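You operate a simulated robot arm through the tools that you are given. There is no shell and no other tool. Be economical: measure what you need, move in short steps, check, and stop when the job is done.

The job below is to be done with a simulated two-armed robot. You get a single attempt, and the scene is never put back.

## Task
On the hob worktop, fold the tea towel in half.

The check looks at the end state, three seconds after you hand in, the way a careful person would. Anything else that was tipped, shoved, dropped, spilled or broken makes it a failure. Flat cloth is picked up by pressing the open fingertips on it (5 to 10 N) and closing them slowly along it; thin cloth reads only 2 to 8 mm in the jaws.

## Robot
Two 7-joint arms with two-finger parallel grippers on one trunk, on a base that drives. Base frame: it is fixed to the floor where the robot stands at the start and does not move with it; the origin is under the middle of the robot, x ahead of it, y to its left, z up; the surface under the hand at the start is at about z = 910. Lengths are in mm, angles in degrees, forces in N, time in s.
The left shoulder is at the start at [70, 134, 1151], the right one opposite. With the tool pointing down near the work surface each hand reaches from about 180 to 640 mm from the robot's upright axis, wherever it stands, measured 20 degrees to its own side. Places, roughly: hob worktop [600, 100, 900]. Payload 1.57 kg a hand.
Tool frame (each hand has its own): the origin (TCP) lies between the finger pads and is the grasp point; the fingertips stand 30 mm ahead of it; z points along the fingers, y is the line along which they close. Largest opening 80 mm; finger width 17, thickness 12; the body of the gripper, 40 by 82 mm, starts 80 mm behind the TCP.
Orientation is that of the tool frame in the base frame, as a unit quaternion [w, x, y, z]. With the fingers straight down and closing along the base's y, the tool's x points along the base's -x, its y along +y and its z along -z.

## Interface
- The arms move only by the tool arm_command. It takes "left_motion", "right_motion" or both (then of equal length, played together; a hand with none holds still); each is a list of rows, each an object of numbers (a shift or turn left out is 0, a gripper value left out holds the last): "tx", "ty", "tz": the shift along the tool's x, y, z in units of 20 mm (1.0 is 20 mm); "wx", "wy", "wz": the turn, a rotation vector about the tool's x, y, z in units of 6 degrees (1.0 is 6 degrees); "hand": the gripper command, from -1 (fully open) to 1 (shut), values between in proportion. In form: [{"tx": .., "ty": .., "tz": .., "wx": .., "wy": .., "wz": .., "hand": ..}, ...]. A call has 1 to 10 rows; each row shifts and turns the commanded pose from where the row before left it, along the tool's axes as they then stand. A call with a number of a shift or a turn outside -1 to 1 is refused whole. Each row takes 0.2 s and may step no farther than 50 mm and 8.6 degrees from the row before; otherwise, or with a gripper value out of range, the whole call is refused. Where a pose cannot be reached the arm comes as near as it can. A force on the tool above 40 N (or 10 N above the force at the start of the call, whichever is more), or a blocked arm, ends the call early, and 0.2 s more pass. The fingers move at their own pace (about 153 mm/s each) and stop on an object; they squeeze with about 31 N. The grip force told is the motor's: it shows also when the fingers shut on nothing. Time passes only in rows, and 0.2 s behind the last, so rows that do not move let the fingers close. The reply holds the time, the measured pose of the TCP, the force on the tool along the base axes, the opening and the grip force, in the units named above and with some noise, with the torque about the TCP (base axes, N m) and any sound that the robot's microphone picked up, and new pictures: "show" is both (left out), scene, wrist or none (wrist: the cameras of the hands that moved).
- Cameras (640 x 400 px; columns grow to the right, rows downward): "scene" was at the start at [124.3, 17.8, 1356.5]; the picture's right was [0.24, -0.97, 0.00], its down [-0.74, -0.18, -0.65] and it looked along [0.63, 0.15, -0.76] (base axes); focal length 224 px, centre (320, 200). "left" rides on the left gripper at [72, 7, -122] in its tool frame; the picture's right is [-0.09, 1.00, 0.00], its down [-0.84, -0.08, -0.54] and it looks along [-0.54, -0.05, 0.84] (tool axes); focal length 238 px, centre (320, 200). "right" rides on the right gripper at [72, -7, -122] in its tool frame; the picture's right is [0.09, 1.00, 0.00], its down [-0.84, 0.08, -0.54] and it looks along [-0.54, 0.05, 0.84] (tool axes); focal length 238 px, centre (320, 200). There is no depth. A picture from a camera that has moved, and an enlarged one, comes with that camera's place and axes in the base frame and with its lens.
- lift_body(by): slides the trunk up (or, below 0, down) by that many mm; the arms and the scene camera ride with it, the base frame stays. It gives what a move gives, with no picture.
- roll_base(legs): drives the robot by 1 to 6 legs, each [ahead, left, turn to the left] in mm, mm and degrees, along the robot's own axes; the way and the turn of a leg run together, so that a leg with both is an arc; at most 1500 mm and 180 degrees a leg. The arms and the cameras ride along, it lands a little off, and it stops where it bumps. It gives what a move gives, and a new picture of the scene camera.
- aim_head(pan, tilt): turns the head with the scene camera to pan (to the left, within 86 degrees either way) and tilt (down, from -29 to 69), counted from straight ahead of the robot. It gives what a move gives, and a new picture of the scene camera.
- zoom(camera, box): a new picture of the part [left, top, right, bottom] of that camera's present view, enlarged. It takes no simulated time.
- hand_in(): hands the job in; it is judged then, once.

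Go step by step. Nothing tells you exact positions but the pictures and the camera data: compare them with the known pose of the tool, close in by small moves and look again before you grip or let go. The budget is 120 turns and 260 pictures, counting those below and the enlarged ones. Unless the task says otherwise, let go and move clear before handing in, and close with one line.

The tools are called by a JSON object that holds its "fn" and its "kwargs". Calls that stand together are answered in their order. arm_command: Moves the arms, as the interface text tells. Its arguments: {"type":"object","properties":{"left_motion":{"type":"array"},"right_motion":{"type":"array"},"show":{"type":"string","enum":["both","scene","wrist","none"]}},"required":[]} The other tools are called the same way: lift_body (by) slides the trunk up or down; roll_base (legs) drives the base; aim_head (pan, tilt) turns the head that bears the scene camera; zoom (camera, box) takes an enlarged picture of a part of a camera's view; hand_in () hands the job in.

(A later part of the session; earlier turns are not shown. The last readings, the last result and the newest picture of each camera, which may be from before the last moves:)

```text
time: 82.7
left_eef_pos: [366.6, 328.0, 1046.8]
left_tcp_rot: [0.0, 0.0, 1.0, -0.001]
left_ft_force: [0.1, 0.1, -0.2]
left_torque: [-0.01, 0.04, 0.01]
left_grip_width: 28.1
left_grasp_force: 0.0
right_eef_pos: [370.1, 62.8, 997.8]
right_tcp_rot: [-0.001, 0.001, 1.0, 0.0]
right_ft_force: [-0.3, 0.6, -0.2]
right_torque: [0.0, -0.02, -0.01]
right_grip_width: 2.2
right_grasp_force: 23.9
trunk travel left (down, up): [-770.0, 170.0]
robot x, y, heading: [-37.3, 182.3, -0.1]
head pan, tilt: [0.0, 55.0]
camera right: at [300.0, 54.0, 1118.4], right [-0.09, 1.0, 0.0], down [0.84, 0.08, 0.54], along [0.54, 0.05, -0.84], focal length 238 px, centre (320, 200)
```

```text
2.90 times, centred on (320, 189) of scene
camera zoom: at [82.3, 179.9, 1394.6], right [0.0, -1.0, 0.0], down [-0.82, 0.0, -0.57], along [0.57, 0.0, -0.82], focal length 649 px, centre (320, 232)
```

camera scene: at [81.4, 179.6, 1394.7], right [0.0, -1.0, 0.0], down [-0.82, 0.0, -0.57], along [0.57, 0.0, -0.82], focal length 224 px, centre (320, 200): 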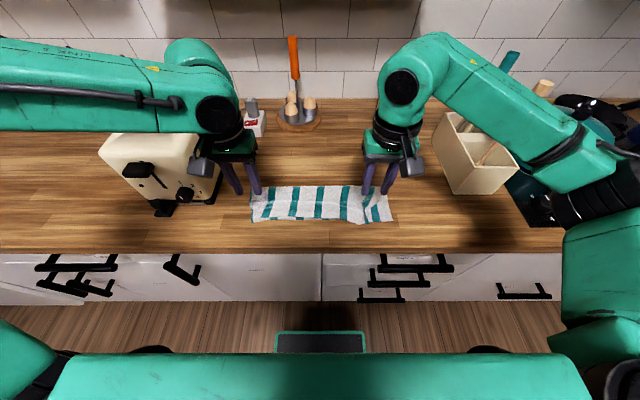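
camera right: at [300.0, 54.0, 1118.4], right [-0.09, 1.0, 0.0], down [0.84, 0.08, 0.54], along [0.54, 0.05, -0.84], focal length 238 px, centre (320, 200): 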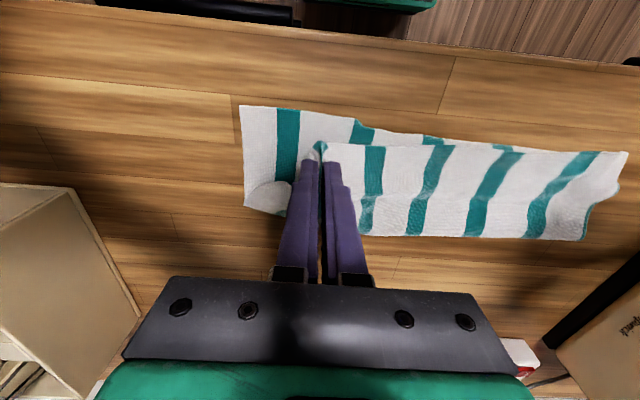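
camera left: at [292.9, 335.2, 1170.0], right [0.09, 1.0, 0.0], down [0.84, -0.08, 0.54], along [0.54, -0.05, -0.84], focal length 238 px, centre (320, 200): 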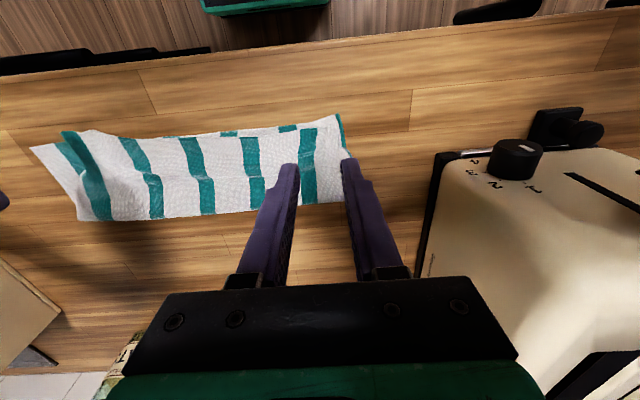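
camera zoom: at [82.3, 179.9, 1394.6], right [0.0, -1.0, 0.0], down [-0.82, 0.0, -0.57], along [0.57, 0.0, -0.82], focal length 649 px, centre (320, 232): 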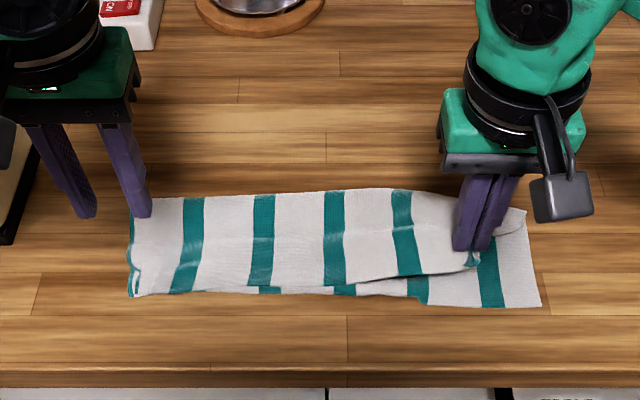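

The corner is free. I'll carry it right and set it on the lower corner.

{"fn": "arm_command", "kwargs": {"right_motion": [{"ty": -0.5, "tz": 0.2}, {"ty": -0.5, "tz": 0.4, "tx": 0.2}, {"ty": -0.2, "tz": 0.5, "tx": 0.2}, {"tz": 0.5, "tx": 0.2}, {"tz": 0.4, "tx": 0.2}, {}], "show": "wrist"}}

{"fn": "zoom", "kwargs": {"camera": "scene", "box": [210, 120, 430, 258]}}

```text
time: 84.0
left_eef_pos: [365.6, 326.6, 1047.0]
left_tcp_rot: [0.001, 0.0, 1.0, -0.001]
left_ft_force: [0.5, -0.8, -0.1]
left_torque: [0.03, 0.01, 0.01]
left_grip_width: 27.7
left_grasp_force: 0.1
right_eef_pos: [354.2, 36.9, 956.9]
right_tcp_rot: [0.0, 0.0, 1.0, 0.0]
right_ft_force: [0.2, -0.1, -0.1]
right_torque: [-0.02, -0.03, -0.02]
right_grip_width: 2.3
right_grasp_force: 24.0
trunk travel left (down, up): [-770.0, 170.0]
robot x, y, heading: [-41.5, 179.8, 0.1]
head pan, tilt: [0.0, 55.0]
camera right: at [283.4, 29.5, 1077.4], right [-0.09, 1.0, 0.0], down [0.84, 0.08, 0.54], along [0.54, 0.05, -0.84], focal length 238 px, centre (320, 200)
```

right: 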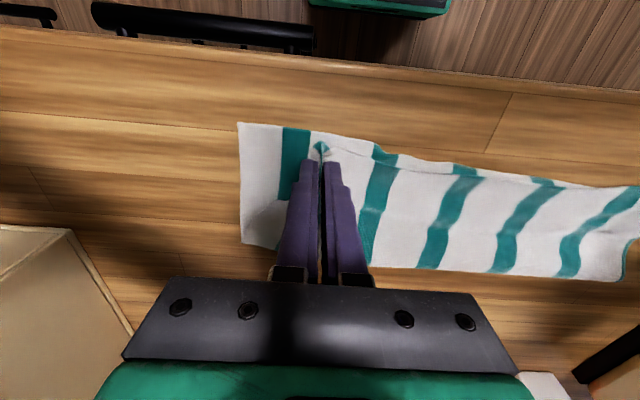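

```text
2.90 times, centred on (320, 189) of scene
camera zoom: at [82.2, 179.6, 1394.6], right [0.0, -1.0, 0.0], down [-0.82, 0.0, -0.57], along [0.57, 0.0, -0.82], focal length 649 px, centre (320, 232)
```

zoom: 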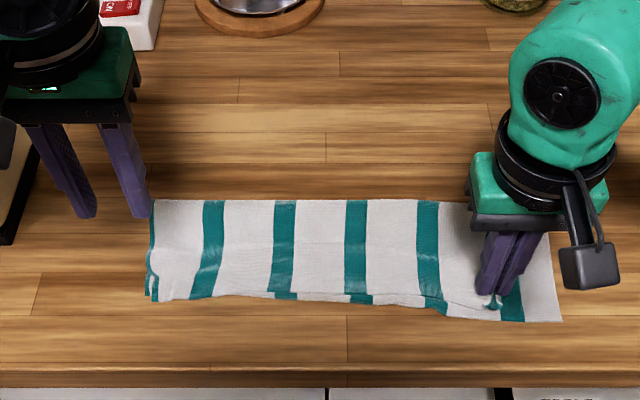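

The lower layer dragged along, so the offset remains. I'll lift the corner much higher, so the tucked margin drops out, before laying it again.

{"fn": "arm_command", "kwargs": {"right_motion": [{"tz": -0.8}, {"tz": -0.8, "tx": -0.3}, {"tz": -0.8, "tx": -0.5}, {"tz": -0.8, "tx": -0.6}, {"tz": -0.7, "tx": -0.7, "ty": -0.3}, {"tz": -0.4, "tx": -0.6, "ty": -0.4}, {}], "show": "wrist"}}

{"fn": "zoom", "kwargs": {"camera": "scene", "box": [210, 120, 430, 258]}}

```text
time: 85.7
left_eef_pos: [366.5, 327.2, 1047.6]
left_tcp_rot: [0.002, 0.001, 1.0, -0.001]
left_ft_force: [-0.2, 0.8, 0.5]
left_torque: [-0.01, -0.02, 0.05]
left_grip_width: 28.2
left_grasp_force: 0.0
right_eef_pos: [407.2, 23.6, 1043.1]
right_tcp_rot: [0.0, 0.001, 1.0, 0.0]
right_ft_force: [-0.3, -0.6, 0.3]
right_torque: [-0.01, -0.01, 0.0]
right_grip_width: 2.2
right_grasp_force: 23.4
trunk travel left (down, up): [-770.0, 170.0]
robot x, y, heading: [-40.3, 180.0, 0.0]
head pan, tilt: [0.0, 55.0]
camera right: at [336.6, 15.8, 1164.7], right [-0.09, 1.0, 0.0], down [0.84, 0.08, 0.54], along [0.54, 0.05, -0.84], focal length 238 px, centre (320, 200)
```

right: 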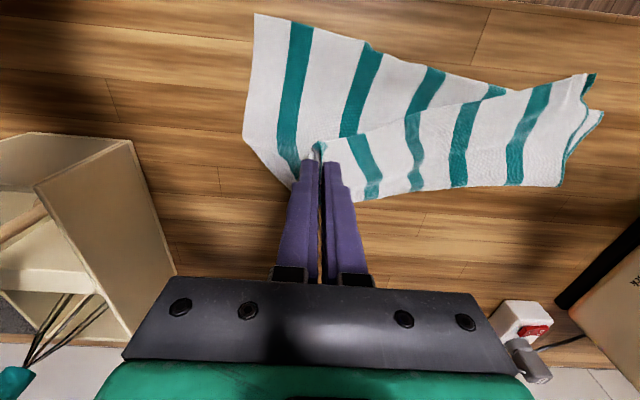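

```text
2.90 times, centred on (320, 189) of scene
camera zoom: at [81.9, 179.6, 1394.6], right [0.0, -1.0, 0.0], down [-0.82, 0.0, -0.57], along [0.57, 0.0, -0.82], focal length 649 px, centre (320, 232)
```

zoom: 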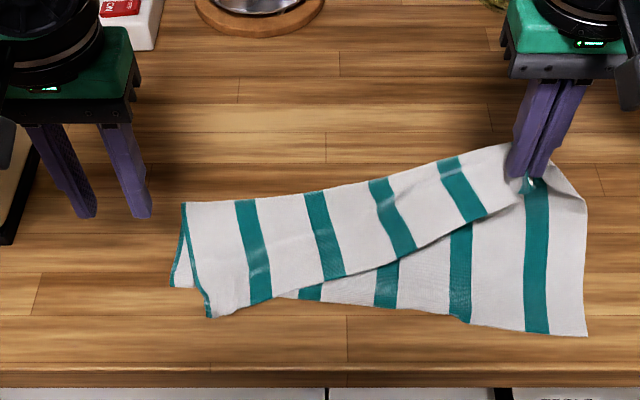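

The margin is now free. The lower layer's corner stripe ends near (317, 2), so I'll lay the pinched corner down there.

{"fn": "arm_command", "kwargs": {"right_motion": [{"tx": 0.7, "ty": -0.25, "tz": 0.4}, {"tx": 0.7, "ty": -0.25, "tz": 0.6}, {"tx": 0.7, "ty": -0.2, "tz": 0.8}, {"tx": 0.7, "ty": -0.15, "tz": 0.9}, {"tx": 0.6, "ty": -0.15, "tz": 0.9}, {"tx": 0.5, "tz": 0.9}, {}], "show": "wrist"}}

{"fn": "zoom", "kwargs": {"camera": "scene", "box": [210, 120, 430, 258]}}

```text
time: 87.2
left_eef_pos: [366.2, 327.2, 1046.9]
left_tcp_rot: [0.001, 0.0, 1.0, -0.001]
left_ft_force: [0.7, -0.4, -1.1]
left_torque: [-0.03, -0.01, -0.01]
left_grip_width: 27.7
left_grasp_force: 0.0
right_eef_pos: [329.7, 3.6, 951.7]
right_tcp_rot: [0.0, 0.001, 1.0, -0.001]
right_ft_force: [-0.1, 1.4, -0.3]
right_torque: [0.01, 0.03, -0.02]
right_grip_width: 2.4
right_grasp_force: 23.5
trunk travel left (down, up): [-770.0, 170.0]
robot x, y, heading: [-40.0, 183.3, 0.1]
head pan, tilt: [0.0, 55.0]
camera right: at [258.8, -4.2, 1074.0], right [-0.09, 1.0, 0.0], down [0.84, 0.08, 0.54], along [0.54, 0.05, -0.84], focal length 238 px, centre (320, 200)
```

right: 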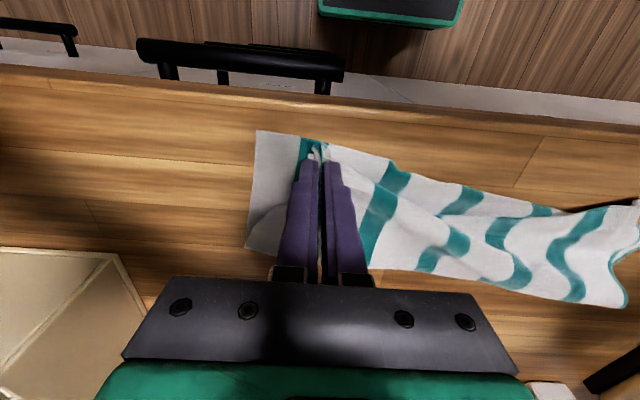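

```text
2.90 times, centred on (320, 189) of scene
camera zoom: at [82.2, 179.6, 1394.6], right [0.0, -1.0, 0.0], down [-0.82, 0.0, -0.57], along [0.57, 0.0, -0.82], focal length 649 px, centre (320, 232)
```

zoom: 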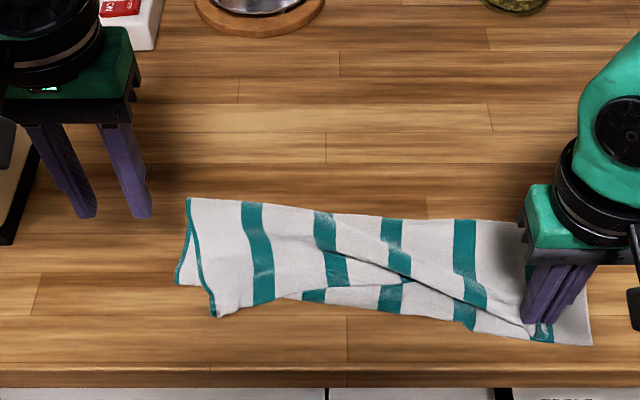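

The right stripe is aligned, but the left part of the top layer is skewed. I'll keep the right hand as an anchor and grip the top layer's near left corner with the left hand.

{"fn": "arm_command", "kwargs": {"left_motion": [{"tx": 0.15, "ty": -0.8, "tz": 0.5, "hand": 0.35}, {"tx": 0.15, "ty": -0.8, "tz": 0.7}, {"tx": 0.15, "ty": -0.8, "tz": 0.8}, {"tx": 0.15, "ty": -0.8, "tz": 0.8}, {"tx": 0.15, "ty": -0.75, "tz": 0.8}, {"tx": 0.15, "tz": 0.8}, {}], "show": "wrist"}}

{"fn": "zoom", "kwargs": {"camera": "scene", "box": [210, 120, 430, 258]}}

```text
time: 88.8
left_eef_pos: [347.4, 247.2, 960.4]
left_tcp_rot: [0.001, 0.0, 1.0, -0.001]
left_ft_force: [-0.4, 0.2, 1.3]
left_torque: [-0.05, -0.04, -0.01]
left_grip_width: 26.1
left_grasp_force: 0.1
right_eef_pos: [330.2, 2.8, 951.9]
right_tcp_rot: [-0.001, 0.001, 1.0, 0.0]
right_ft_force: [0.2, -0.3, 0.7]
right_torque: [0.02, 0.01, -0.01]
right_grip_width: 2.1
right_grasp_force: 23.8
trunk travel left (down, up): [-770.0, 170.0]
robot x, y, heading: [-39.6, 178.4, -0.0]
head pan, tilt: [0.0, 55.0]
camera left: at [275.7, 254.8, 1082.3], right [0.09, 1.0, 0.0], down [0.84, -0.08, 0.54], along [0.54, -0.05, -0.84], focal length 238 px, centre (320, 200)
```

left: 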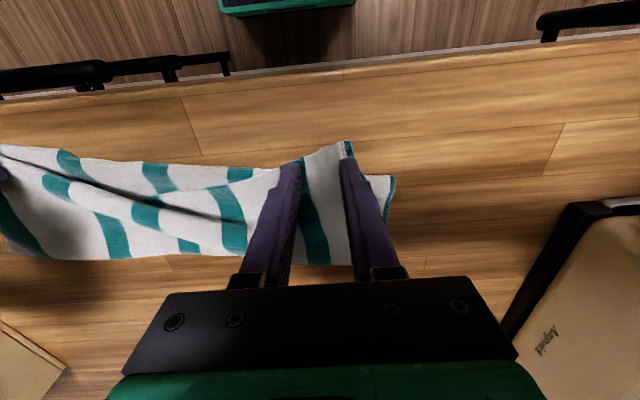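

```text
2.90 times, centred on (320, 189) of scene
camera zoom: at [82.0, 179.4, 1394.6], right [0.0, -1.0, 0.0], down [-0.82, 0.0, -0.57], along [0.57, 0.0, -0.82], focal length 649 px, centre (320, 232)
```

zoom: 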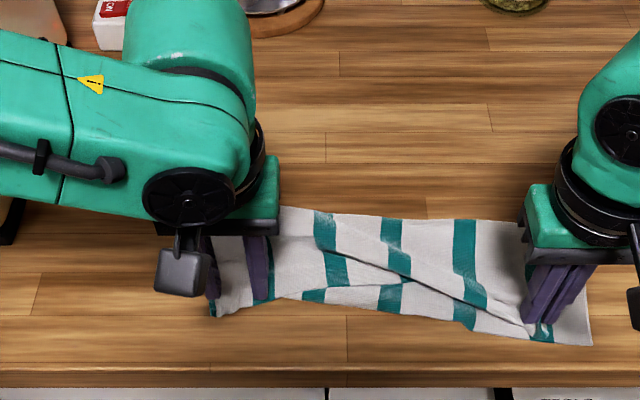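

{"fn": "arm_command", "kwargs": {"left_motion": [{"tx": -0.2, "tz": 0.4}, {"tz": 0.3}, {"tz": 0.15}, {}, {}], "show": "none"}}

```text
time: 90.0
left_eef_pos: [351.9, 246.5, 942.6]
left_tcp_rot: [0.002, 0.001, 1.0, -0.001]
left_ft_force: [0.3, 0.1, 1.0]
left_torque: [-0.02, -0.02, -0.04]
left_grip_width: 26.0
left_grasp_force: 0.0
right_eef_pos: [329.6, 1.9, 952.7]
right_tcp_rot: [0.0, 0.001, 1.0, 0.0]
right_ft_force: [0.0, 0.4, 0.2]
right_torque: [-0.03, 0.0, 0.0]
right_grip_width: 2.4
right_grasp_force: 23.9
trunk travel left (down, up): [-770.0, 170.0]
robot x, y, heading: [-36.7, 177.6, -0.2]
head pan, tilt: [0.0, 55.0]
```

{"fn": "arm_command", "kwargs": {"left_motion": [{"tz": 0.08}, {}, {}], "show": "none"}}

```text
time: 90.8
left_eef_pos: [351.6, 246.7, 941.6]
left_tcp_rot: [0.003, 0.002, 1.0, -0.001]
left_ft_force: [2.4, 0.5, 12.3]
left_torque: [-0.21, -0.18, 0.03]
left_grip_width: 26.0
left_grasp_force: 0.0
right_eef_pos: [328.2, 3.2, 952.9]
right_tcp_rot: [0.0, 0.0, 1.0, 0.001]
right_ft_force: [0.1, -0.3, -0.8]
right_torque: [0.03, -0.02, 0.0]
right_grip_width: 2.3
right_grasp_force: 23.7
trunk travel left (down, up): [-770.0, 170.0]
robot x, y, heading: [-39.3, 183.4, -0.2]
head pan, tilt: [0.0, 55.0]
```

{"fn": "arm_command", "kwargs": {"left_motion": [{"hand": 0.43}, {"hand": 0.5}, {"hand": 0.57}, {"hand": 0.65}, {"hand": 0.73}, {"hand": 0.81}, {"hand": 0.9}, {"hand": 1}, {"hand": 1}], "show": "wrist"}}

```text
time: 92.8
left_eef_pos: [350.1, 247.4, 940.5]
left_tcp_rot: [0.003, 0.002, 1.0, -0.001]
left_ft_force: [0.3, -3.1, 14.1]
left_torque: [-0.25, -0.11, 0.0]
left_grip_width: 2.4
left_grasp_force: 23.8
right_eef_pos: [327.9, 1.7, 953.0]
right_tcp_rot: [0.001, 0.001, 1.0, 0.001]
right_ft_force: [-0.4, 0.4, -0.3]
right_torque: [-0.01, 0.04, -0.01]
right_grip_width: 2.2
right_grasp_force: 23.8
trunk travel left (down, up): [-770.0, 170.0]
robot x, y, heading: [-37.5, 178.3, -0.1]
head pan, tilt: [0.0, 55.0]
camera left: at [277.1, 253.8, 1064.2], right [0.09, 1.0, 0.0], down [0.83, -0.08, 0.55], along [0.54, -0.05, -0.84], focal length 238 px, centre (320, 200)
```

left: 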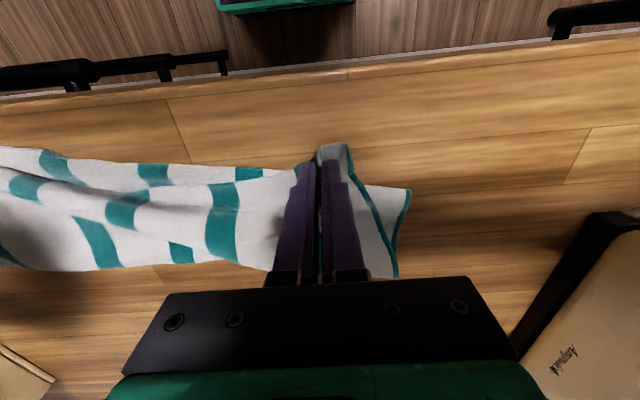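

Both hands hold the top edge now. I'll lift it, spread the hands to straighten it, and look before laying it back.

{"fn": "arm_command", "kwargs": {"left_motion": [{"tz": -0.6}, {"tz": -0.8, "tx": -0.2, "ty": 0.15}, {"tz": -0.8, "tx": -0.5, "ty": 0.25}, {"tz": -0.8, "tx": -0.6, "ty": 0.25}, {"tz": -0.5, "tx": -0.7, "ty": 0.25}, {}], "right_motion": [{"tz": -0.4}, {"tz": -0.7, "tx": -0.2}, {"tz": -0.8, "tx": -0.5, "ty": -0.1}, {"tz": -0.8, "tx": -0.6, "ty": -0.15}, {"tz": -0.5, "tx": -0.7, "ty": -0.15}, {}], "show": "wrist"}}

{"fn": "zoom", "kwargs": {"camera": "scene", "box": [210, 120, 430, 258]}}

```text
time: 94.2
left_eef_pos: [392.2, 265.5, 1013.0]
left_tcp_rot: [0.002, 0.002, 1.0, -0.002]
left_ft_force: [-1.2, -12.4, 0.2]
left_torque: [-0.38, 0.02, -0.01]
left_grip_width: 2.4
left_grasp_force: 23.6
right_eef_pos: [371.3, -3.3, 1015.3]
right_tcp_rot: [0.0, 0.0, 1.0, 0.001]
right_ft_force: [2.1, 13.0, 1.1]
right_torque: [0.37, -0.04, 0.03]
right_grip_width: 2.5
right_grasp_force: 24.0
trunk travel left (down, up): [-770.0, 170.0]
robot x, y, heading: [-35.7, 179.6, -0.1]
head pan, tilt: [0.0, 55.0]
camera right: at [299.8, -11.6, 1137.7], right [-0.09, 1.0, 0.0], down [0.84, 0.08, 0.54], along [0.54, 0.05, -0.84], focal length 238 px, centre (320, 200)
camera left: at [319.2, 273.4, 1134.7], right [0.09, 1.0, 0.0], down [0.83, -0.08, 0.54], along [0.54, -0.05, -0.84], focal length 238 px, centre (320, 200)
```

right: 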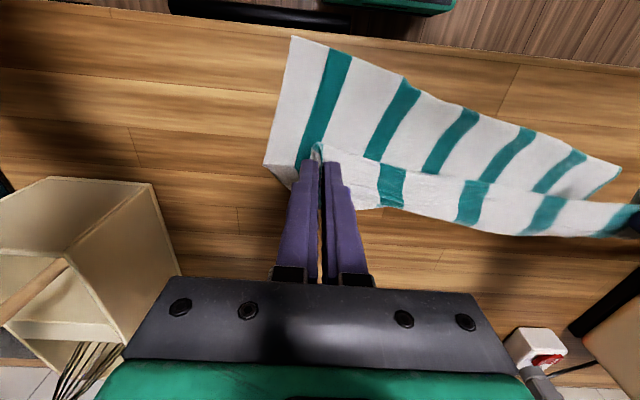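
left: 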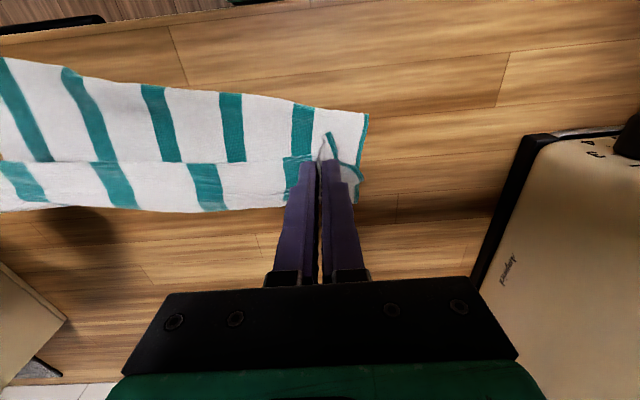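

```text
2.90 times, centred on (320, 189) of scene
camera zoom: at [82.0, 179.4, 1394.6], right [0.0, -1.0, 0.0], down [-0.82, 0.0, -0.57], along [0.57, 0.0, -0.82], focal length 649 px, centre (320, 232)
```

zoom: 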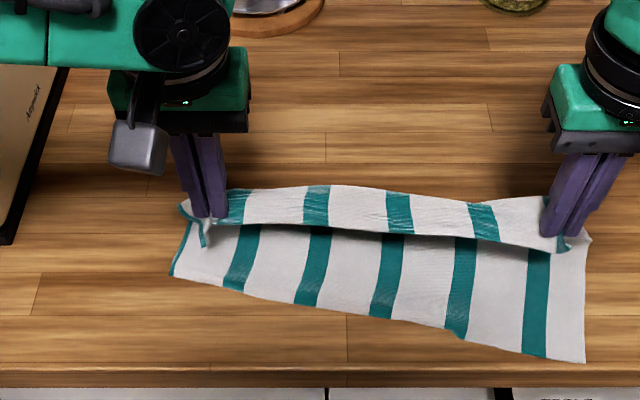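

The top edge is straight again. The lower layer's near edge runs from (294,−32) to (373,310), so I'll set the left pinch at about (372,262) and the right at about (312,2).

{"fn": "arm_command", "kwargs": {"left_motion": [{"tx": 0.25, "ty": -0.03, "tz": 0.4}, {"tx": 0.25, "ty": -0.03, "tz": 0.6}, {"tx": 0.2, "ty": -0.03, "tz": 0.7}, {"tx": 0.2, "ty": -0.03, "tz": 0.7}, {"tx": 0.1, "ty": -0.03, "tz": 0.7}, {}], "right_motion": [{"tx": 0.65, "ty": 0.05, "tz": 0.4}, {"tx": 0.65, "ty": 0.05, "tz": 0.6}, {"tx": 0.6, "ty": 0.05, "tz": 0.7}, {"tx": 0.55, "ty": 0.05, "tz": 0.7}, {"tx": 0.5, "ty": 0.05, "tz": 0.8}, {}], "show": "wrist"}}

{"fn": "zoom", "kwargs": {"camera": "scene", "box": [210, 120, 430, 258]}}

```text
time: 95.7
left_eef_pos: [372.5, 262.5, 949.0]
left_tcp_rot: [0.002, 0.0, 1.0, -0.001]
left_ft_force: [-2.3, -10.5, 1.2]
left_torque: [-0.27, 0.07, -0.08]
left_grip_width: 2.1
left_grasp_force: 24.1
right_eef_pos: [310.3, 0.4, 951.5]
right_tcp_rot: [0.0, 0.001, 1.0, 0.0]
right_ft_force: [2.8, 10.2, 0.4]
right_torque: [0.33, -0.1, 0.01]
right_grip_width: 2.6
right_grasp_force: 23.8
trunk travel left (down, up): [-770.0, 170.0]
robot x, y, heading: [-41.9, 176.7, -0.1]
head pan, tilt: [0.0, 55.0]
camera right: at [240.6, -7.6, 1072.8], right [-0.09, 1.0, 0.0], down [0.84, 0.08, 0.54], along [0.54, 0.05, -0.84], focal length 238 px, centre (320, 200)
camera left: at [299.5, 269.0, 1071.7], right [0.09, 1.0, 0.0], down [0.84, -0.08, 0.54], along [0.54, -0.05, -0.84], focal length 238 px, centre (320, 200)
```

right: 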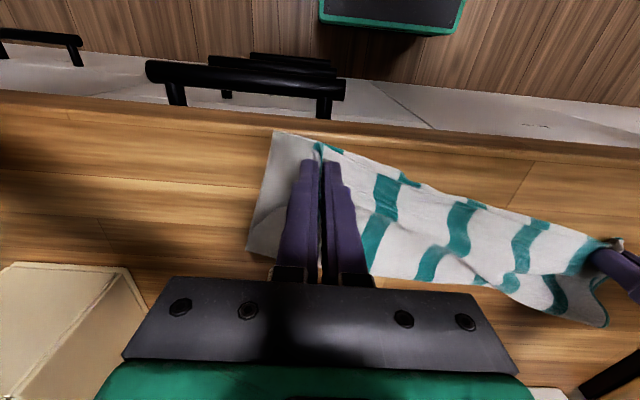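
left: 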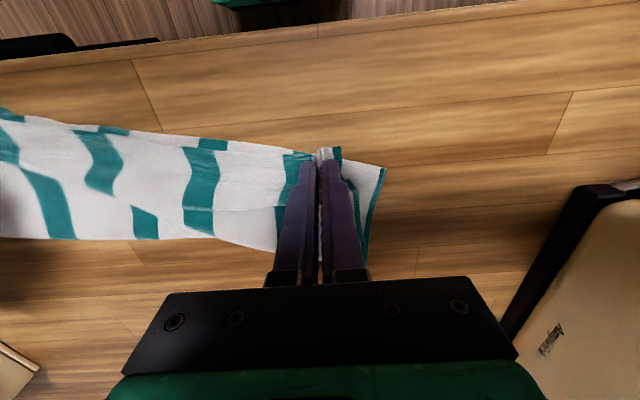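

```text
2.90 times, centred on (320, 189) of scene
camera zoom: at [81.9, 179.6, 1394.7], right [0.0, -1.0, 0.0], down [-0.82, 0.0, -0.57], along [0.57, 0.0, -0.82], focal length 649 px, centre (320, 232)
```

zoom: 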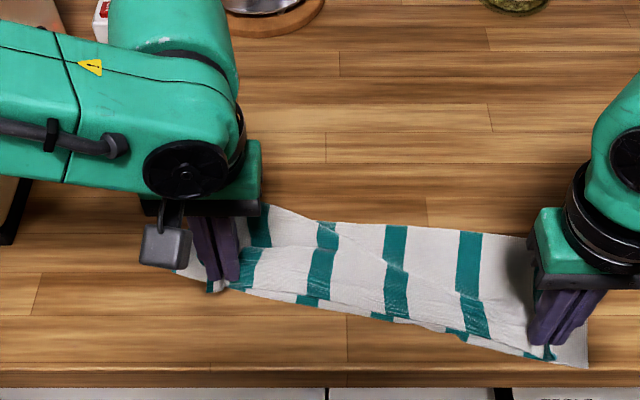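

Edges are aligned along their length. I'll release and lift away to check.

{"fn": "arm_command", "kwargs": {"left_motion": [{"tz": 0.15}, {"hand": 0.7}, {"hand": 0.5}, {"hand": 0.3}, {"tz": -0.3}, {"tz": -0.8}, {"tz": -1, "tx": -0.4}, {"tz": -1, "tx": -0.5, "ty": 0.8}, {"tz": -1, "ty": 0.8}, {"tz": -1, "ty": 0.8}], "right_motion": [{"tz": 0.25}, {"hand": 0.7}, {"hand": 0.5}, {"hand": 0.3}, {"tz": -0.3}, {"tz": -0.8}, {"tz": -1}, {"tz": -1, "ty": -0.5}, {"tz": -1, "ty": -0.5}, {"tz": -1, "ty": -0.5}], "show": "wrist"}}

{"fn": "zoom", "kwargs": {"camera": "scene", "box": [210, 120, 430, 258]}}

```text
time: 97.8
left_eef_pos: [388.3, 310.8, 1047.8]
left_tcp_rot: [0.001, 0.0, 1.0, -0.001]
left_ft_force: [-0.4, -0.4, 0.0]
left_torque: [0.01, -0.03, 0.0]
left_grip_width: 27.9
left_grasp_force: 0.1
right_eef_pos: [309.0, -30.4, 1050.0]
right_tcp_rot: [0.0, 0.001, 1.0, 0.0]
right_ft_force: [-0.4, -0.2, 0.2]
right_torque: [0.01, 0.01, 0.01]
right_grip_width: 27.9
right_grasp_force: 0.0
trunk travel left (down, up): [-770.0, 170.0]
robot x, y, heading: [-37.5, 180.7, -0.1]
head pan, tilt: [0.0, 55.0]
camera right: at [238.7, -37.0, 1171.5], right [-0.09, 1.0, 0.0], down [0.84, 0.08, 0.54], along [0.54, 0.05, -0.84], focal length 238 px, centre (320, 200)
camera left: at [316.5, 318.1, 1170.1], right [0.09, 1.0, 0.0], down [0.84, -0.08, 0.54], along [0.54, -0.05, -0.84], focal length 238 px, centre (320, 200)
```

right: 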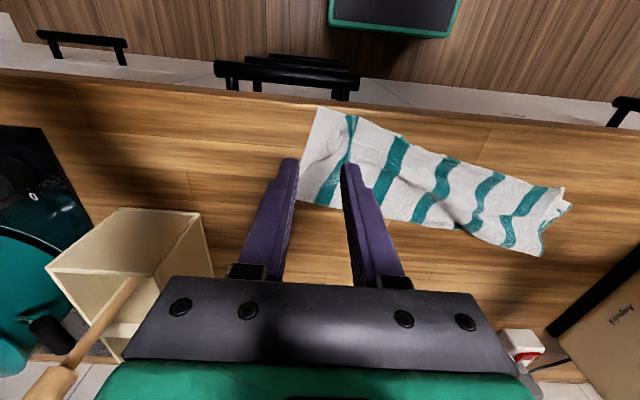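
left: 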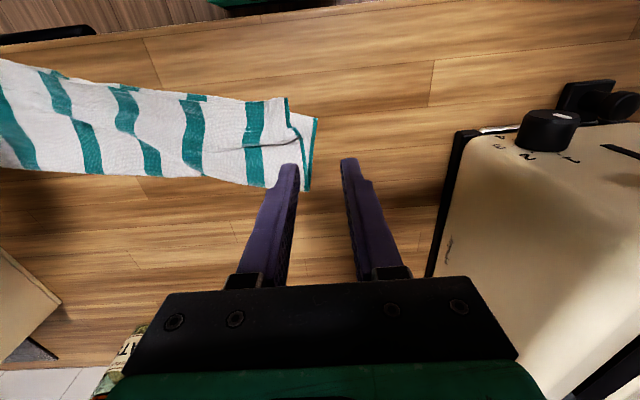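

```text
2.90 times, centred on (320, 189) of scene
camera zoom: at [81.2, 179.9, 1394.7], right [0.0, -1.0, 0.0], down [-0.82, 0.0, -0.57], along [0.57, 0.0, -0.82], focal length 649 px, centre (320, 232)
```

zoom: 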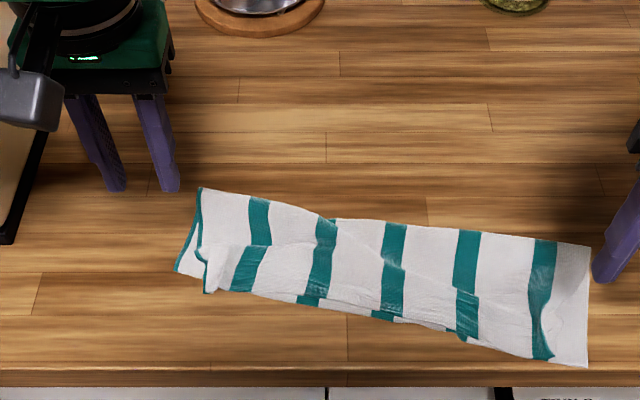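

{"fn": "zoom", "kwargs": {"camera": "scene", "box": [260, 175, 420, 255]}}

{"fn": "zoom", "kwargs": {"camera": "right", "box": [280, 80, 600, 280]}}

```text
4.00 times, centred on (340, 215) of scene
camera zoom: at [81.2, 179.9, 1394.7], right [0.0, -1.0, 0.0], down [-0.82, 0.0, -0.57], along [0.57, 0.0, -0.82], focal length 896 px, centre (240, 140)
```

zoom: 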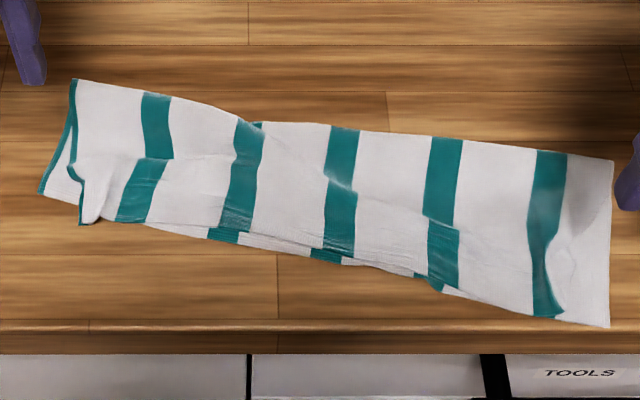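

```text
2.00 times, centred on (440, 180) of right
camera zoom: at [238.7, -37.0, 1171.5], right [-0.09, 1.0, 0.0], down [0.84, 0.08, 0.54], along [0.54, 0.05, -0.84], focal length 477 px, centre (80, 240)
```

zoom: 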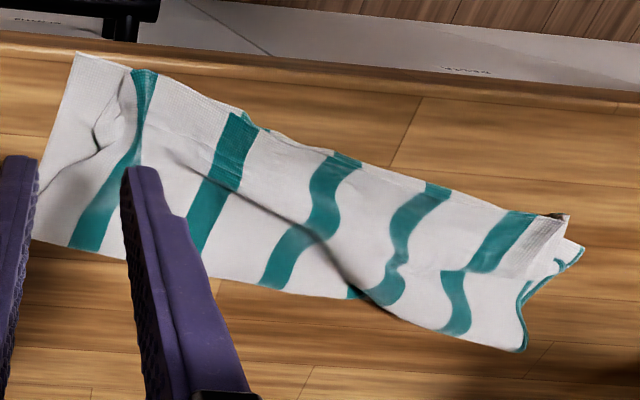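

Now the result is close. Two blemishes remain: the top layer's right margin is tucked under, and its left corner is about 25 mm short. I'll fix the right first: re-pinch, lift, swing right, then set it down moving left so the margin trails out flat.

{"fn": "arm_command", "kwargs": {"right_motion": [{"ty": 0.8, "tz": 0.8}, {"ty": 0.8, "tz": 0.8}, {"tz": 0.9}, {"tz": 0.9}, {"tz": 0.9}, {"tz": 0.7}, {}], "show": "wrist"}}

```text
time: 99.5
left_eef_pos: [389.9, 309.2, 1047.1]
left_tcp_rot: [0.002, 0.001, 1.0, -0.001]
left_ft_force: [-0.4, 0.2, -0.1]
left_torque: [-0.02, 0.01, 0.02]
left_grip_width: 28.0
left_grasp_force: 0.1
right_eef_pos: [313.8, 3.9, 948.1]
right_tcp_rot: [0.0, 0.002, 1.0, 0.0]
right_ft_force: [-0.5, -0.5, 0.2]
right_torque: [-0.03, 0.03, 0.02]
right_grip_width: 28.0
right_grasp_force: 0.2
trunk travel left (down, up): [-770.0, 170.0]
robot x, y, heading: [-38.4, 180.7, 0.0]
head pan, tilt: [0.0, 55.0]
camera right: at [241.0, -4.2, 1070.0], right [-0.09, 1.0, 0.0], down [0.84, 0.08, 0.54], along [0.54, 0.05, -0.84], focal length 238 px, centre (320, 200)
```

right: 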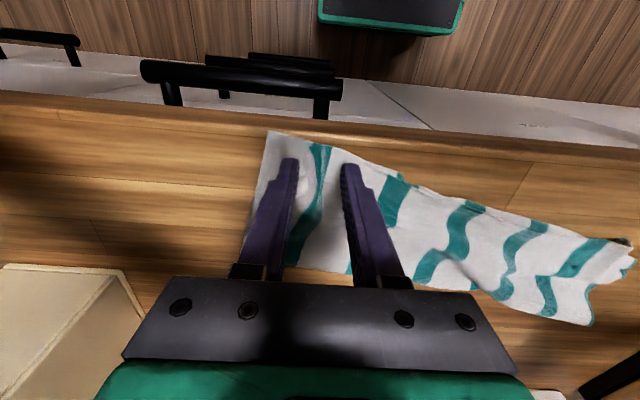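

{"fn": "arm_command", "kwargs": {"right_motion": [{"tz": 0.2, "tx": 0.1}, {"hand": 0.4}, {"hand": 0.5}, {"hand": 0.6}, {"hand": 0.7}, {"hand": 0.8}, {"hand": 0.9}, {"hand": 1}, {"hand": 1}], "show": "wrist"}}

```text
time: 101.5
left_eef_pos: [390.2, 310.1, 1047.1]
left_tcp_rot: [0.002, 0.001, 1.0, 0.0]
left_ft_force: [-0.6, -0.5, 0.8]
left_torque: [-0.04, 0.0, -0.02]
left_grip_width: 27.8
left_grasp_force: 0.1
right_eef_pos: [309.2, 3.3, 944.7]
right_tcp_rot: [0.0, 0.001, 1.0, 0.0]
right_ft_force: [-0.9, 0.3, 0.2]
right_torque: [0.02, -0.01, -0.02]
right_grip_width: 2.9
right_grasp_force: 23.4
trunk travel left (down, up): [-770.0, 170.0]
robot x, y, heading: [-41.0, 181.1, -0.2]
head pan, tilt: [0.0, 55.0]
camera right: at [238.9, -4.7, 1066.3], right [-0.09, 1.0, 0.0], down [0.84, 0.08, 0.54], along [0.54, 0.05, -0.84], focal length 238 px, centre (320, 200)
```

right: 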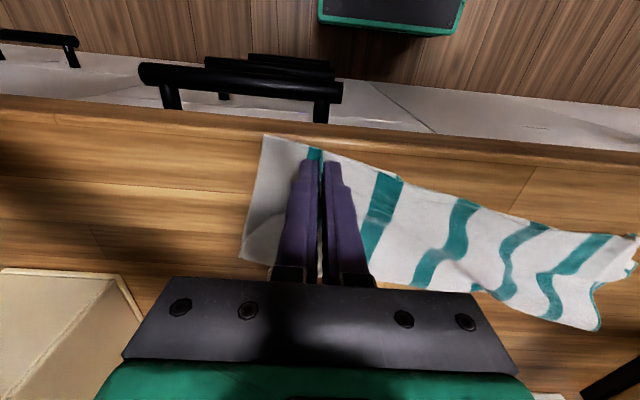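

{"fn": "arm_command", "kwargs": {"right_motion": [{"tz": -0.6}, {"tz": -0.8, "tx": -0.2}, {"tz": -0.8, "tx": -0.4, "ty": -0.2}, {"tz": -0.6, "tx": -0.4, "ty": -0.5}, {"ty": -0.6}, {}], "show": "wrist"}}

{"fn": "zoom", "kwargs": {"camera": "scene", "box": [260, 155, 420, 255]}}

```text
time: 102.8
left_eef_pos: [389.5, 309.9, 1047.7]
left_tcp_rot: [0.001, 0.001, 1.0, -0.001]
left_ft_force: [0.7, -0.6, 0.7]
left_torque: [-0.04, 0.02, -0.01]
left_grip_width: 27.8
left_grasp_force: 0.0
right_eef_pos: [330.9, -22.8, 1000.0]
right_tcp_rot: [0.0, 0.001, 1.0, 0.001]
right_ft_force: [-0.2, 0.4, -0.1]
right_torque: [-0.03, -0.01, 0.0]
right_grip_width: 2.7
right_grasp_force: 24.3
trunk travel left (down, up): [-770.0, 170.0]
robot x, y, heading: [-39.4, 181.7, -0.1]
head pan, tilt: [0.0, 55.0]
camera right: at [259.0, -30.8, 1122.0], right [-0.09, 1.0, 0.0], down [0.84, 0.08, 0.54], along [0.54, 0.05, -0.84], focal length 238 px, centre (320, 200)
```

right: 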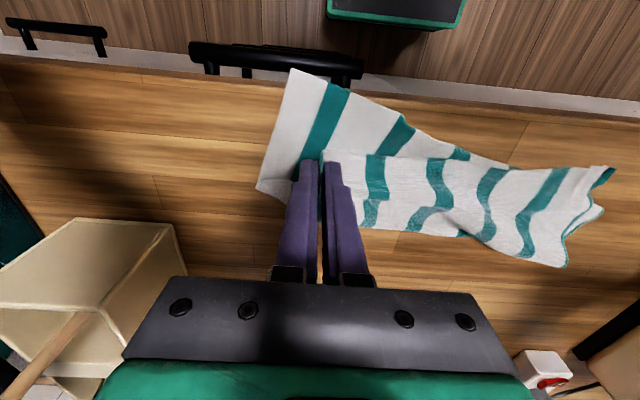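

```text
4.00 times, centred on (340, 205) of scene
camera zoom: at [82.3, 179.8, 1394.6], right [0.0, -1.0, 0.0], down [-0.82, 0.0, -0.57], along [0.57, 0.0, -0.82], focal length 896 px, centre (240, 180)
```

zoom: 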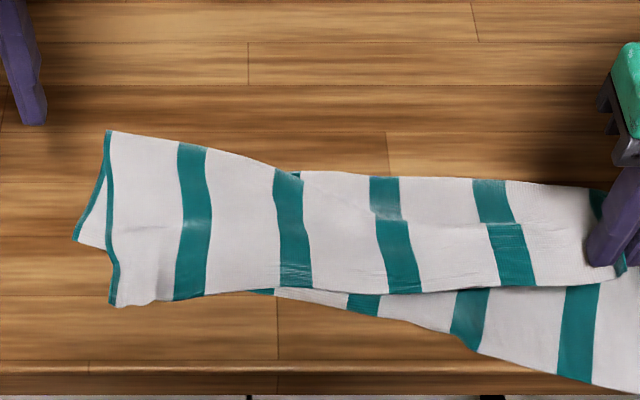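

Each single-corner tug drags and turns the whole towel, so patching is counterproductive. I'll do it once more properly: grip the left corner too, hang the towel, lay it flat, regrip closer to the corners, and repeat the hang-and-lay fold that worked.

{"fn": "arm_command", "kwargs": {"left_motion": [{"tx": 0.45, "ty": -0.75, "tz": 0.5, "hand": 0.38}, {"tx": 0.45, "ty": -0.75, "tz": 0.7}, {"tx": 0.45, "ty": -0.75, "tz": 0.8}, {"tx": 0.45, "ty": -0.75, "tz": 0.8}, {"tx": 0.45, "ty": -0.7, "tz": 0.8}, {"tx": 0.4, "tz": 0.9}, {}], "show": "wrist"}}

```text
time: 104.5
left_eef_pos: [334.8, 234.8, 958.3]
left_tcp_rot: [0.001, 0.001, 1.0, 0.0]
left_ft_force: [0.6, -0.6, 0.3]
left_torque: [-0.02, 0.01, 0.02]
left_grip_width: 24.6
left_grasp_force: 0.1
right_eef_pos: [329.8, -23.0, 999.4]
right_tcp_rot: [0.0, 0.001, 1.0, 0.0]
right_ft_force: [0.8, 0.2, 1.1]
right_torque: [-0.02, -0.03, -0.02]
right_grip_width: 2.7
right_grasp_force: 24.6
trunk travel left (down, up): [-770.0, 170.0]
robot x, y, heading: [-37.1, 181.2, -0.2]
head pan, tilt: [0.0, 55.0]
camera left: at [262.4, 243.2, 1080.0], right [0.09, 1.0, 0.0], down [0.84, -0.08, 0.54], along [0.54, -0.05, -0.84], focal length 238 px, centre (320, 200)
```

left: 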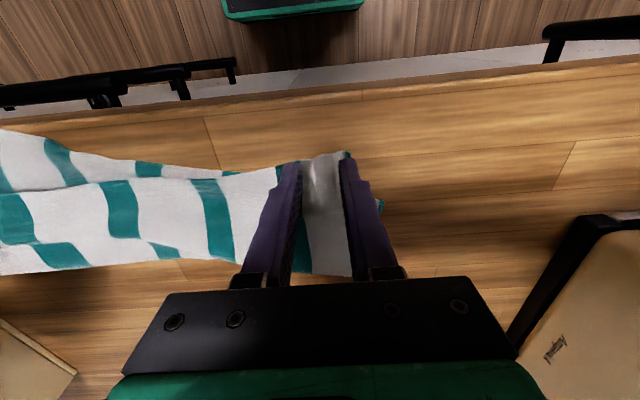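

{"fn": "arm_command", "kwargs": {"left_motion": [{"tz": 0.4, "ty": -0.1, "tx": -0.1}, {"tz": 0.35}, {"tz": 0.08}, {}, {}], "show": "none"}}

```text
time: 105.7
left_eef_pos: [336.0, 238.2, 943.6]
left_tcp_rot: [0.002, 0.001, 1.0, -0.001]
left_ft_force: [-0.7, 0.7, -0.7]
left_torque: [0.0, -0.01, 0.0]
left_grip_width: 24.7
left_grasp_force: 0.1
left hand out of reach, approached as far as the arm can: row 2
right_eef_pos: [328.8, -23.7, 999.7]
right_tcp_rot: [0.0, 0.001, 1.0, -0.001]
right_ft_force: [-0.6, -1.1, -0.5]
right_torque: [0.0, 0.05, 0.0]
right_grip_width: 2.8
right_grasp_force: 24.3
trunk travel left (down, up): [-770.0, 170.0]
robot x, y, heading: [-40.3, 182.3, -0.3]
head pan, tilt: [0.0, 55.0]
```

{"fn": "arm_command", "kwargs": {"left_motion": [{"tz": 0.1}, {}, {}], "show": "none"}}

```text
time: 106.5
left_eef_pos: [336.1, 239.2, 940.9]
left_tcp_rot: [0.002, 0.0, 1.0, -0.001]
left_ft_force: [0.7, -0.6, 0.9]
left_torque: [-0.01, 0.01, 0.04]
left_grip_width: 24.7
left_grasp_force: 0.0
right_eef_pos: [330.1, -23.6, 999.3]
right_tcp_rot: [0.0, 0.001, 1.0, 0.0]
right_ft_force: [-1.2, -0.2, 0.2]
right_torque: [-0.01, 0.0, 0.0]
right_grip_width: 3.0
right_grasp_force: 24.2
trunk travel left (down, up): [-770.0, 170.0]
robot x, y, heading: [-40.4, 180.1, -0.0]
head pan, tilt: [0.0, 55.0]
```

{"fn": "arm_command", "kwargs": {"left_motion": [{"tz": 0.06}, {}, {}], "show": "none"}}

```text
time: 107.2
left_eef_pos: [336.2, 239.1, 940.4]
left_tcp_rot: [0.003, 0.001, 1.0, -0.002]
left_ft_force: [2.1, -1.5, 9.6]
left_torque: [-0.01, -0.07, 0.01]
left_grip_width: 24.6
left_grasp_force: 0.0
right_eef_pos: [328.5, -24.6, 1000.4]
right_tcp_rot: [0.0, 0.001, 1.0, 0.0]
right_ft_force: [-0.7, 0.6, 0.1]
right_torque: [0.01, 0.02, -0.01]
right_grip_width: 2.9
right_grasp_force: 24.4
trunk travel left (down, up): [-770.0, 170.0]
robot x, y, heading: [-40.0, 183.8, -0.3]
head pan, tilt: [0.0, 55.0]
```

{"fn": "arm_command", "kwargs": {"left_motion": [{"hand": 0.43, "tz": 0.01}, {"hand": 0.5}, {"hand": 0.57}, {"hand": 0.65}, {"hand": 0.73}, {"hand": 0.81}, {"hand": 0.9}, {"hand": 1}, {"hand": 1}], "show": "wrist"}}

```text
time: 109.2
left_eef_pos: [334.7, 241.1, 941.1]
left_tcp_rot: [0.002, 0.001, 1.0, -0.002]
left_ft_force: [0.7, -1.7, 14.5]
left_torque: [-0.02, -0.04, -0.02]
left_grip_width: 2.1
left_grasp_force: 24.0
right_eef_pos: [329.6, -23.9, 1000.3]
right_tcp_rot: [0.001, 0.001, 1.0, 0.0]
right_ft_force: [0.6, 1.6, 0.3]
right_torque: [0.05, 0.0, 0.04]
right_grip_width: 3.0
right_grasp_force: 24.1
trunk travel left (down, up): [-770.0, 170.0]
robot x, y, heading: [-38.5, 177.2, -0.1]
head pan, tilt: [0.0, 55.0]
camera left: at [262.2, 247.6, 1063.6], right [0.09, 1.0, 0.0], down [0.83, -0.08, 0.55], along [0.54, -0.05, -0.84], focal length 238 px, centre (320, 200)
```

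left: 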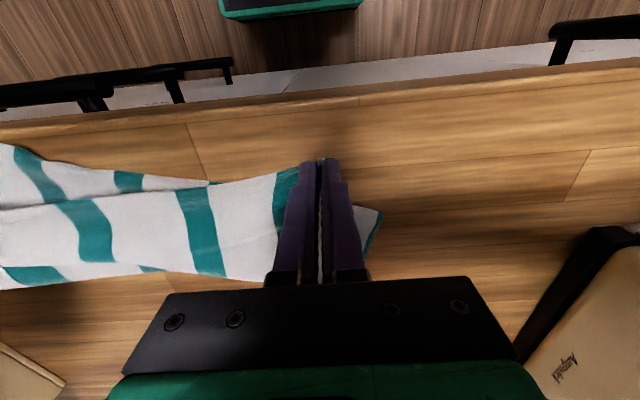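

The left corner is gripped right at its end. I'll lift both hands and shift the towel back to the left, away from the front edge.

{"fn": "arm_command", "kwargs": {"left_motion": [{"tz": -0.7}, {"tz": -1}, {"tz": -1, "tx": -0.1}, {"tz": -0.8, "ty": 0.5, "tx": -0.3}, {"tz": -0.8, "ty": 0.5, "tx": -0.3}, {"tz": -0.8, "ty": 0.5, "tx": -0.3}, {"tz": -0.8, "ty": 0.5, "tx": -0.3}, {"tz": -0.8, "ty": 0.5, "tx": -0.3}, {"tz": -0.8, "ty": 0.5, "tx": -0.3}, {"tz": -0.9, "ty": 0.5, "tx": -0.3}], "right_motion": [{}, {}, {"tx": -0.2}, {"tz": -0.8, "ty": 0.45, "tx": -0.3}, {"tz": -0.8, "ty": 0.45, "tx": -0.3}, {"tz": -0.8, "ty": 0.45, "tx": -0.3}, {"tz": -0.8, "ty": 0.45, "tx": -0.3}, {"tz": -0.8, "ty": 0.45, "tx": -0.3}, {"tz": -0.8, "ty": 0.45, "tx": -0.3}, {"tz": -0.8, "ty": 0.45, "tx": -0.3}], "show": "none"}}

{"fn": "lift_body", "kwargs": {"by": 100}}

{"fn": "zoom", "kwargs": {"camera": "scene", "box": [200, 120, 440, 270]}}

```text
time: 111.5
left_eef_pos: [379.5, 309.8, 1108.7]
left_tcp_rot: [0.001, 0.001, 1.0, 0.0]
left_ft_force: [0.0, -0.3, 0.0]
left_torque: [-0.02, 0.0, -0.03]
left_grip_width: 2.3
left_grasp_force: 23.9
right_eef_pos: [374.6, 38.6, 1113.4]
right_tcp_rot: [0.0, 0.0, 1.0, -0.001]
right_ft_force: [-0.8, 0.0, -0.2]
right_torque: [0.0, 0.02, -0.01]
right_grip_width: 2.7
right_grasp_force: 24.2
trunk travel left (down, up): [-770.0, 170.0]
robot x, y, heading: [-42.4, 180.1, -0.0]
head pan, tilt: [0.0, 55.0]
```

```text
time: 112.8
left_eef_pos: [380.5, 308.9, 1209.6]
left_tcp_rot: [0.001, 0.001, 1.0, 0.0]
left_ft_force: [0.3, 0.4, -0.7]
left_torque: [0.02, 0.0, 0.02]
left_grip_width: 2.2
left_grasp_force: 23.9
right_eef_pos: [374.9, 37.0, 1214.4]
right_tcp_rot: [0.0, 0.0, 1.0, 0.0]
right_ft_force: [0.0, -0.7, 1.1]
right_torque: [0.02, 0.04, -0.01]
right_grip_width: 2.9
right_grasp_force: 24.1
trunk travel left (down, up): [-870.0, 70.0]
robot x, y, heading: [-38.3, 178.2, -0.2]
head pan, tilt: [0.0, 55.0]
```

```text
2.67 times, centred on (320, 195) of scene
camera zoom: at [82.2, 179.6, 1494.6], right [0.0, -1.0, 0.0], down [-0.82, 0.0, -0.57], along [0.57, 0.0, -0.82], focal length 597 px, centre (320, 213)
```

zoom: 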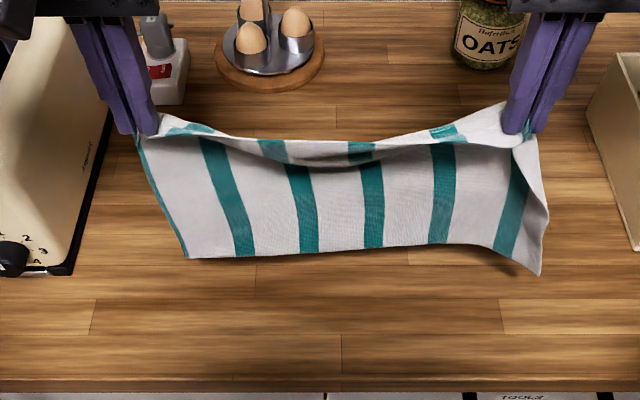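

The towel hangs free with better grips: left at the corner, right with a small margin. I'll spread the hands until lightly taut, shift back, and lower for the same hang-and-lay fold.

{"fn": "arm_command", "kwargs": {"left_motion": [{"tx": 0.4, "ty": 0.1}, {"tx": 0.4, "ty": 0.1}, {"tx": 0.4, "ty": 0.1}, {"tx": 0.4, "ty": 0.1}, {}, {}], "right_motion": [{"tx": 0.35, "ty": -0.15, "tz": 0.06}, {"tx": 0.35, "ty": -0.15, "tz": 0.06}, {"tx": 0.35, "ty": -0.15, "tz": 0.06}, {"tx": 0.3, "ty": -0.15, "tz": 0.06}, {}, {}], "show": "none"}}

{"fn": "lift_body", "kwargs": {"by": -50}}

{"fn": "zoom", "kwargs": {"camera": "scene", "box": [200, 120, 440, 270]}}

```text
time: 114.2
left_eef_pos: [347.0, 316.6, 1208.2]
left_tcp_rot: [0.002, 0.001, 1.0, -0.002]
left_ft_force: [-1.2, -12.2, 0.0]
left_torque: [-0.37, 0.01, -0.1]
left_grip_width: 2.4
left_grasp_force: 23.8
right_eef_pos: [349.8, 26.2, 1208.9]
right_tcp_rot: [0.0, 0.001, 1.0, 0.001]
right_ft_force: [0.6, 12.2, -0.3]
right_torque: [0.41, 0.0, 0.03]
right_grip_width: 2.9
right_grasp_force: 24.0
trunk travel left (down, up): [-870.0, 70.0]
robot x, y, heading: [-41.8, 181.6, -0.1]
head pan, tilt: [0.0, 55.0]
```

```text
time: 115.1
left_eef_pos: [346.3, 317.0, 1158.4]
left_tcp_rot: [0.001, 0.001, 1.0, -0.001]
left_ft_force: [-0.1, -12.0, 0.4]
left_torque: [-0.4, 0.01, -0.11]
left_grip_width: 2.4
left_grasp_force: 23.9
right_eef_pos: [348.3, 27.3, 1159.8]
right_tcp_rot: [0.0, 0.0, 1.0, 0.0]
right_ft_force: [1.1, 13.6, -0.7]
right_torque: [0.36, -0.01, 0.01]
right_grip_width: 3.0
right_grasp_force: 24.4
trunk travel left (down, up): [-820.0, 120.0]
robot x, y, heading: [-40.3, 180.6, -0.1]
head pan, tilt: [0.0, 55.0]
```

```text
2.67 times, centred on (320, 195) of scene
camera zoom: at [81.7, 179.5, 1444.6], right [0.0, -1.0, 0.0], down [-0.82, 0.0, -0.57], along [0.57, 0.0, -0.82], focal length 597 px, centre (320, 213)
```

zoom: 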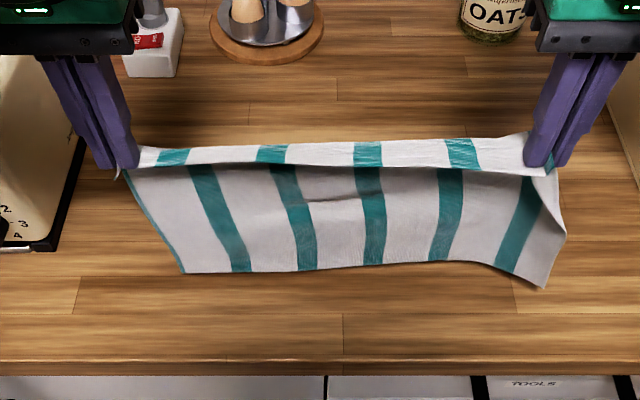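

Taut and level. I'll now lay the lower half, forward and down at 45° as before.

{"fn": "arm_command", "kwargs": {"left_motion": [{"tx": -0.4, "tz": 0.8, "ty": -0.1}, {"tx": -0.6, "tz": 0.8}, {"tx": -0.7, "tz": 0.75}, {"tx": -0.7, "tz": 0.7}, {"tx": -0.7, "tz": 0.7}, {"tx": -0.75, "tz": 0.65}, {"tx": -0.75, "tz": 0.65}, {"tx": -0.75, "tz": 0.65}, {"tx": -0.7, "tz": 0.65}, {}], "right_motion": [{"tx": -0.4, "tz": 0.8, "ty": 0.1}, {"tx": -0.6, "tz": 0.8}, {"tx": -0.7, "tz": 0.75}, {"tx": -0.7, "tz": 0.7}, {"tx": -0.7, "tz": 0.7}, {"tx": -0.75, "tz": 0.65}, {"tx": -0.75, "tz": 0.65}, {"tx": -0.75, "tz": 0.65}, {"tx": -0.7, "tz": 0.65}, {}], "show": "none"}}

{"fn": "zoom", "kwargs": {"camera": "scene", "box": [200, 120, 440, 270]}}

```text
time: 117.3
left_eef_pos: [465.0, 316.5, 1032.6]
left_tcp_rot: [0.002, 0.0, 1.0, 0.0]
left_ft_force: [-0.8, -7.6, 0.2]
left_torque: [-0.22, 0.01, -0.07]
left_grip_width: 2.4
left_grasp_force: 23.8
left hand out of reach, approached as far as the arm can: row 9
right_eef_pos: [467.2, 29.4, 1030.7]
right_tcp_rot: [0.0, 0.001, 1.0, 0.001]
right_ft_force: [0.9, 6.5, -0.5]
right_torque: [0.26, -0.01, 0.04]
right_grip_width: 3.2
right_grasp_force: 24.4
trunk travel left (down, up): [-820.0, 120.0]
robot x, y, heading: [-40.1, 178.7, 0.0]
head pan, tilt: [0.0, 55.0]
```

```text
2.67 times, centred on (320, 195) of scene
camera zoom: at [81.3, 179.3, 1444.7], right [0.0, -1.0, 0.0], down [-0.82, 0.0, -0.57], along [0.57, 0.0, -0.82], focal length 597 px, centre (320, 213)
```

zoom: 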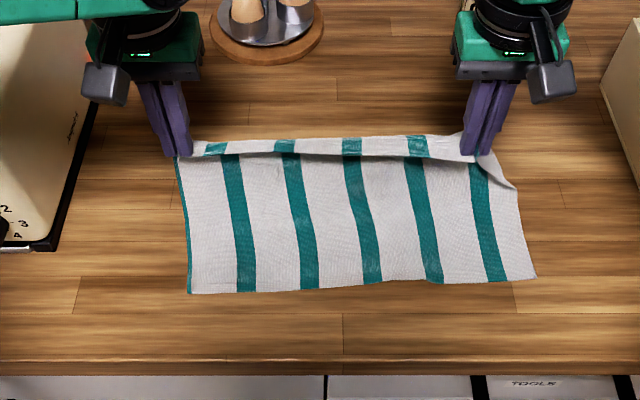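

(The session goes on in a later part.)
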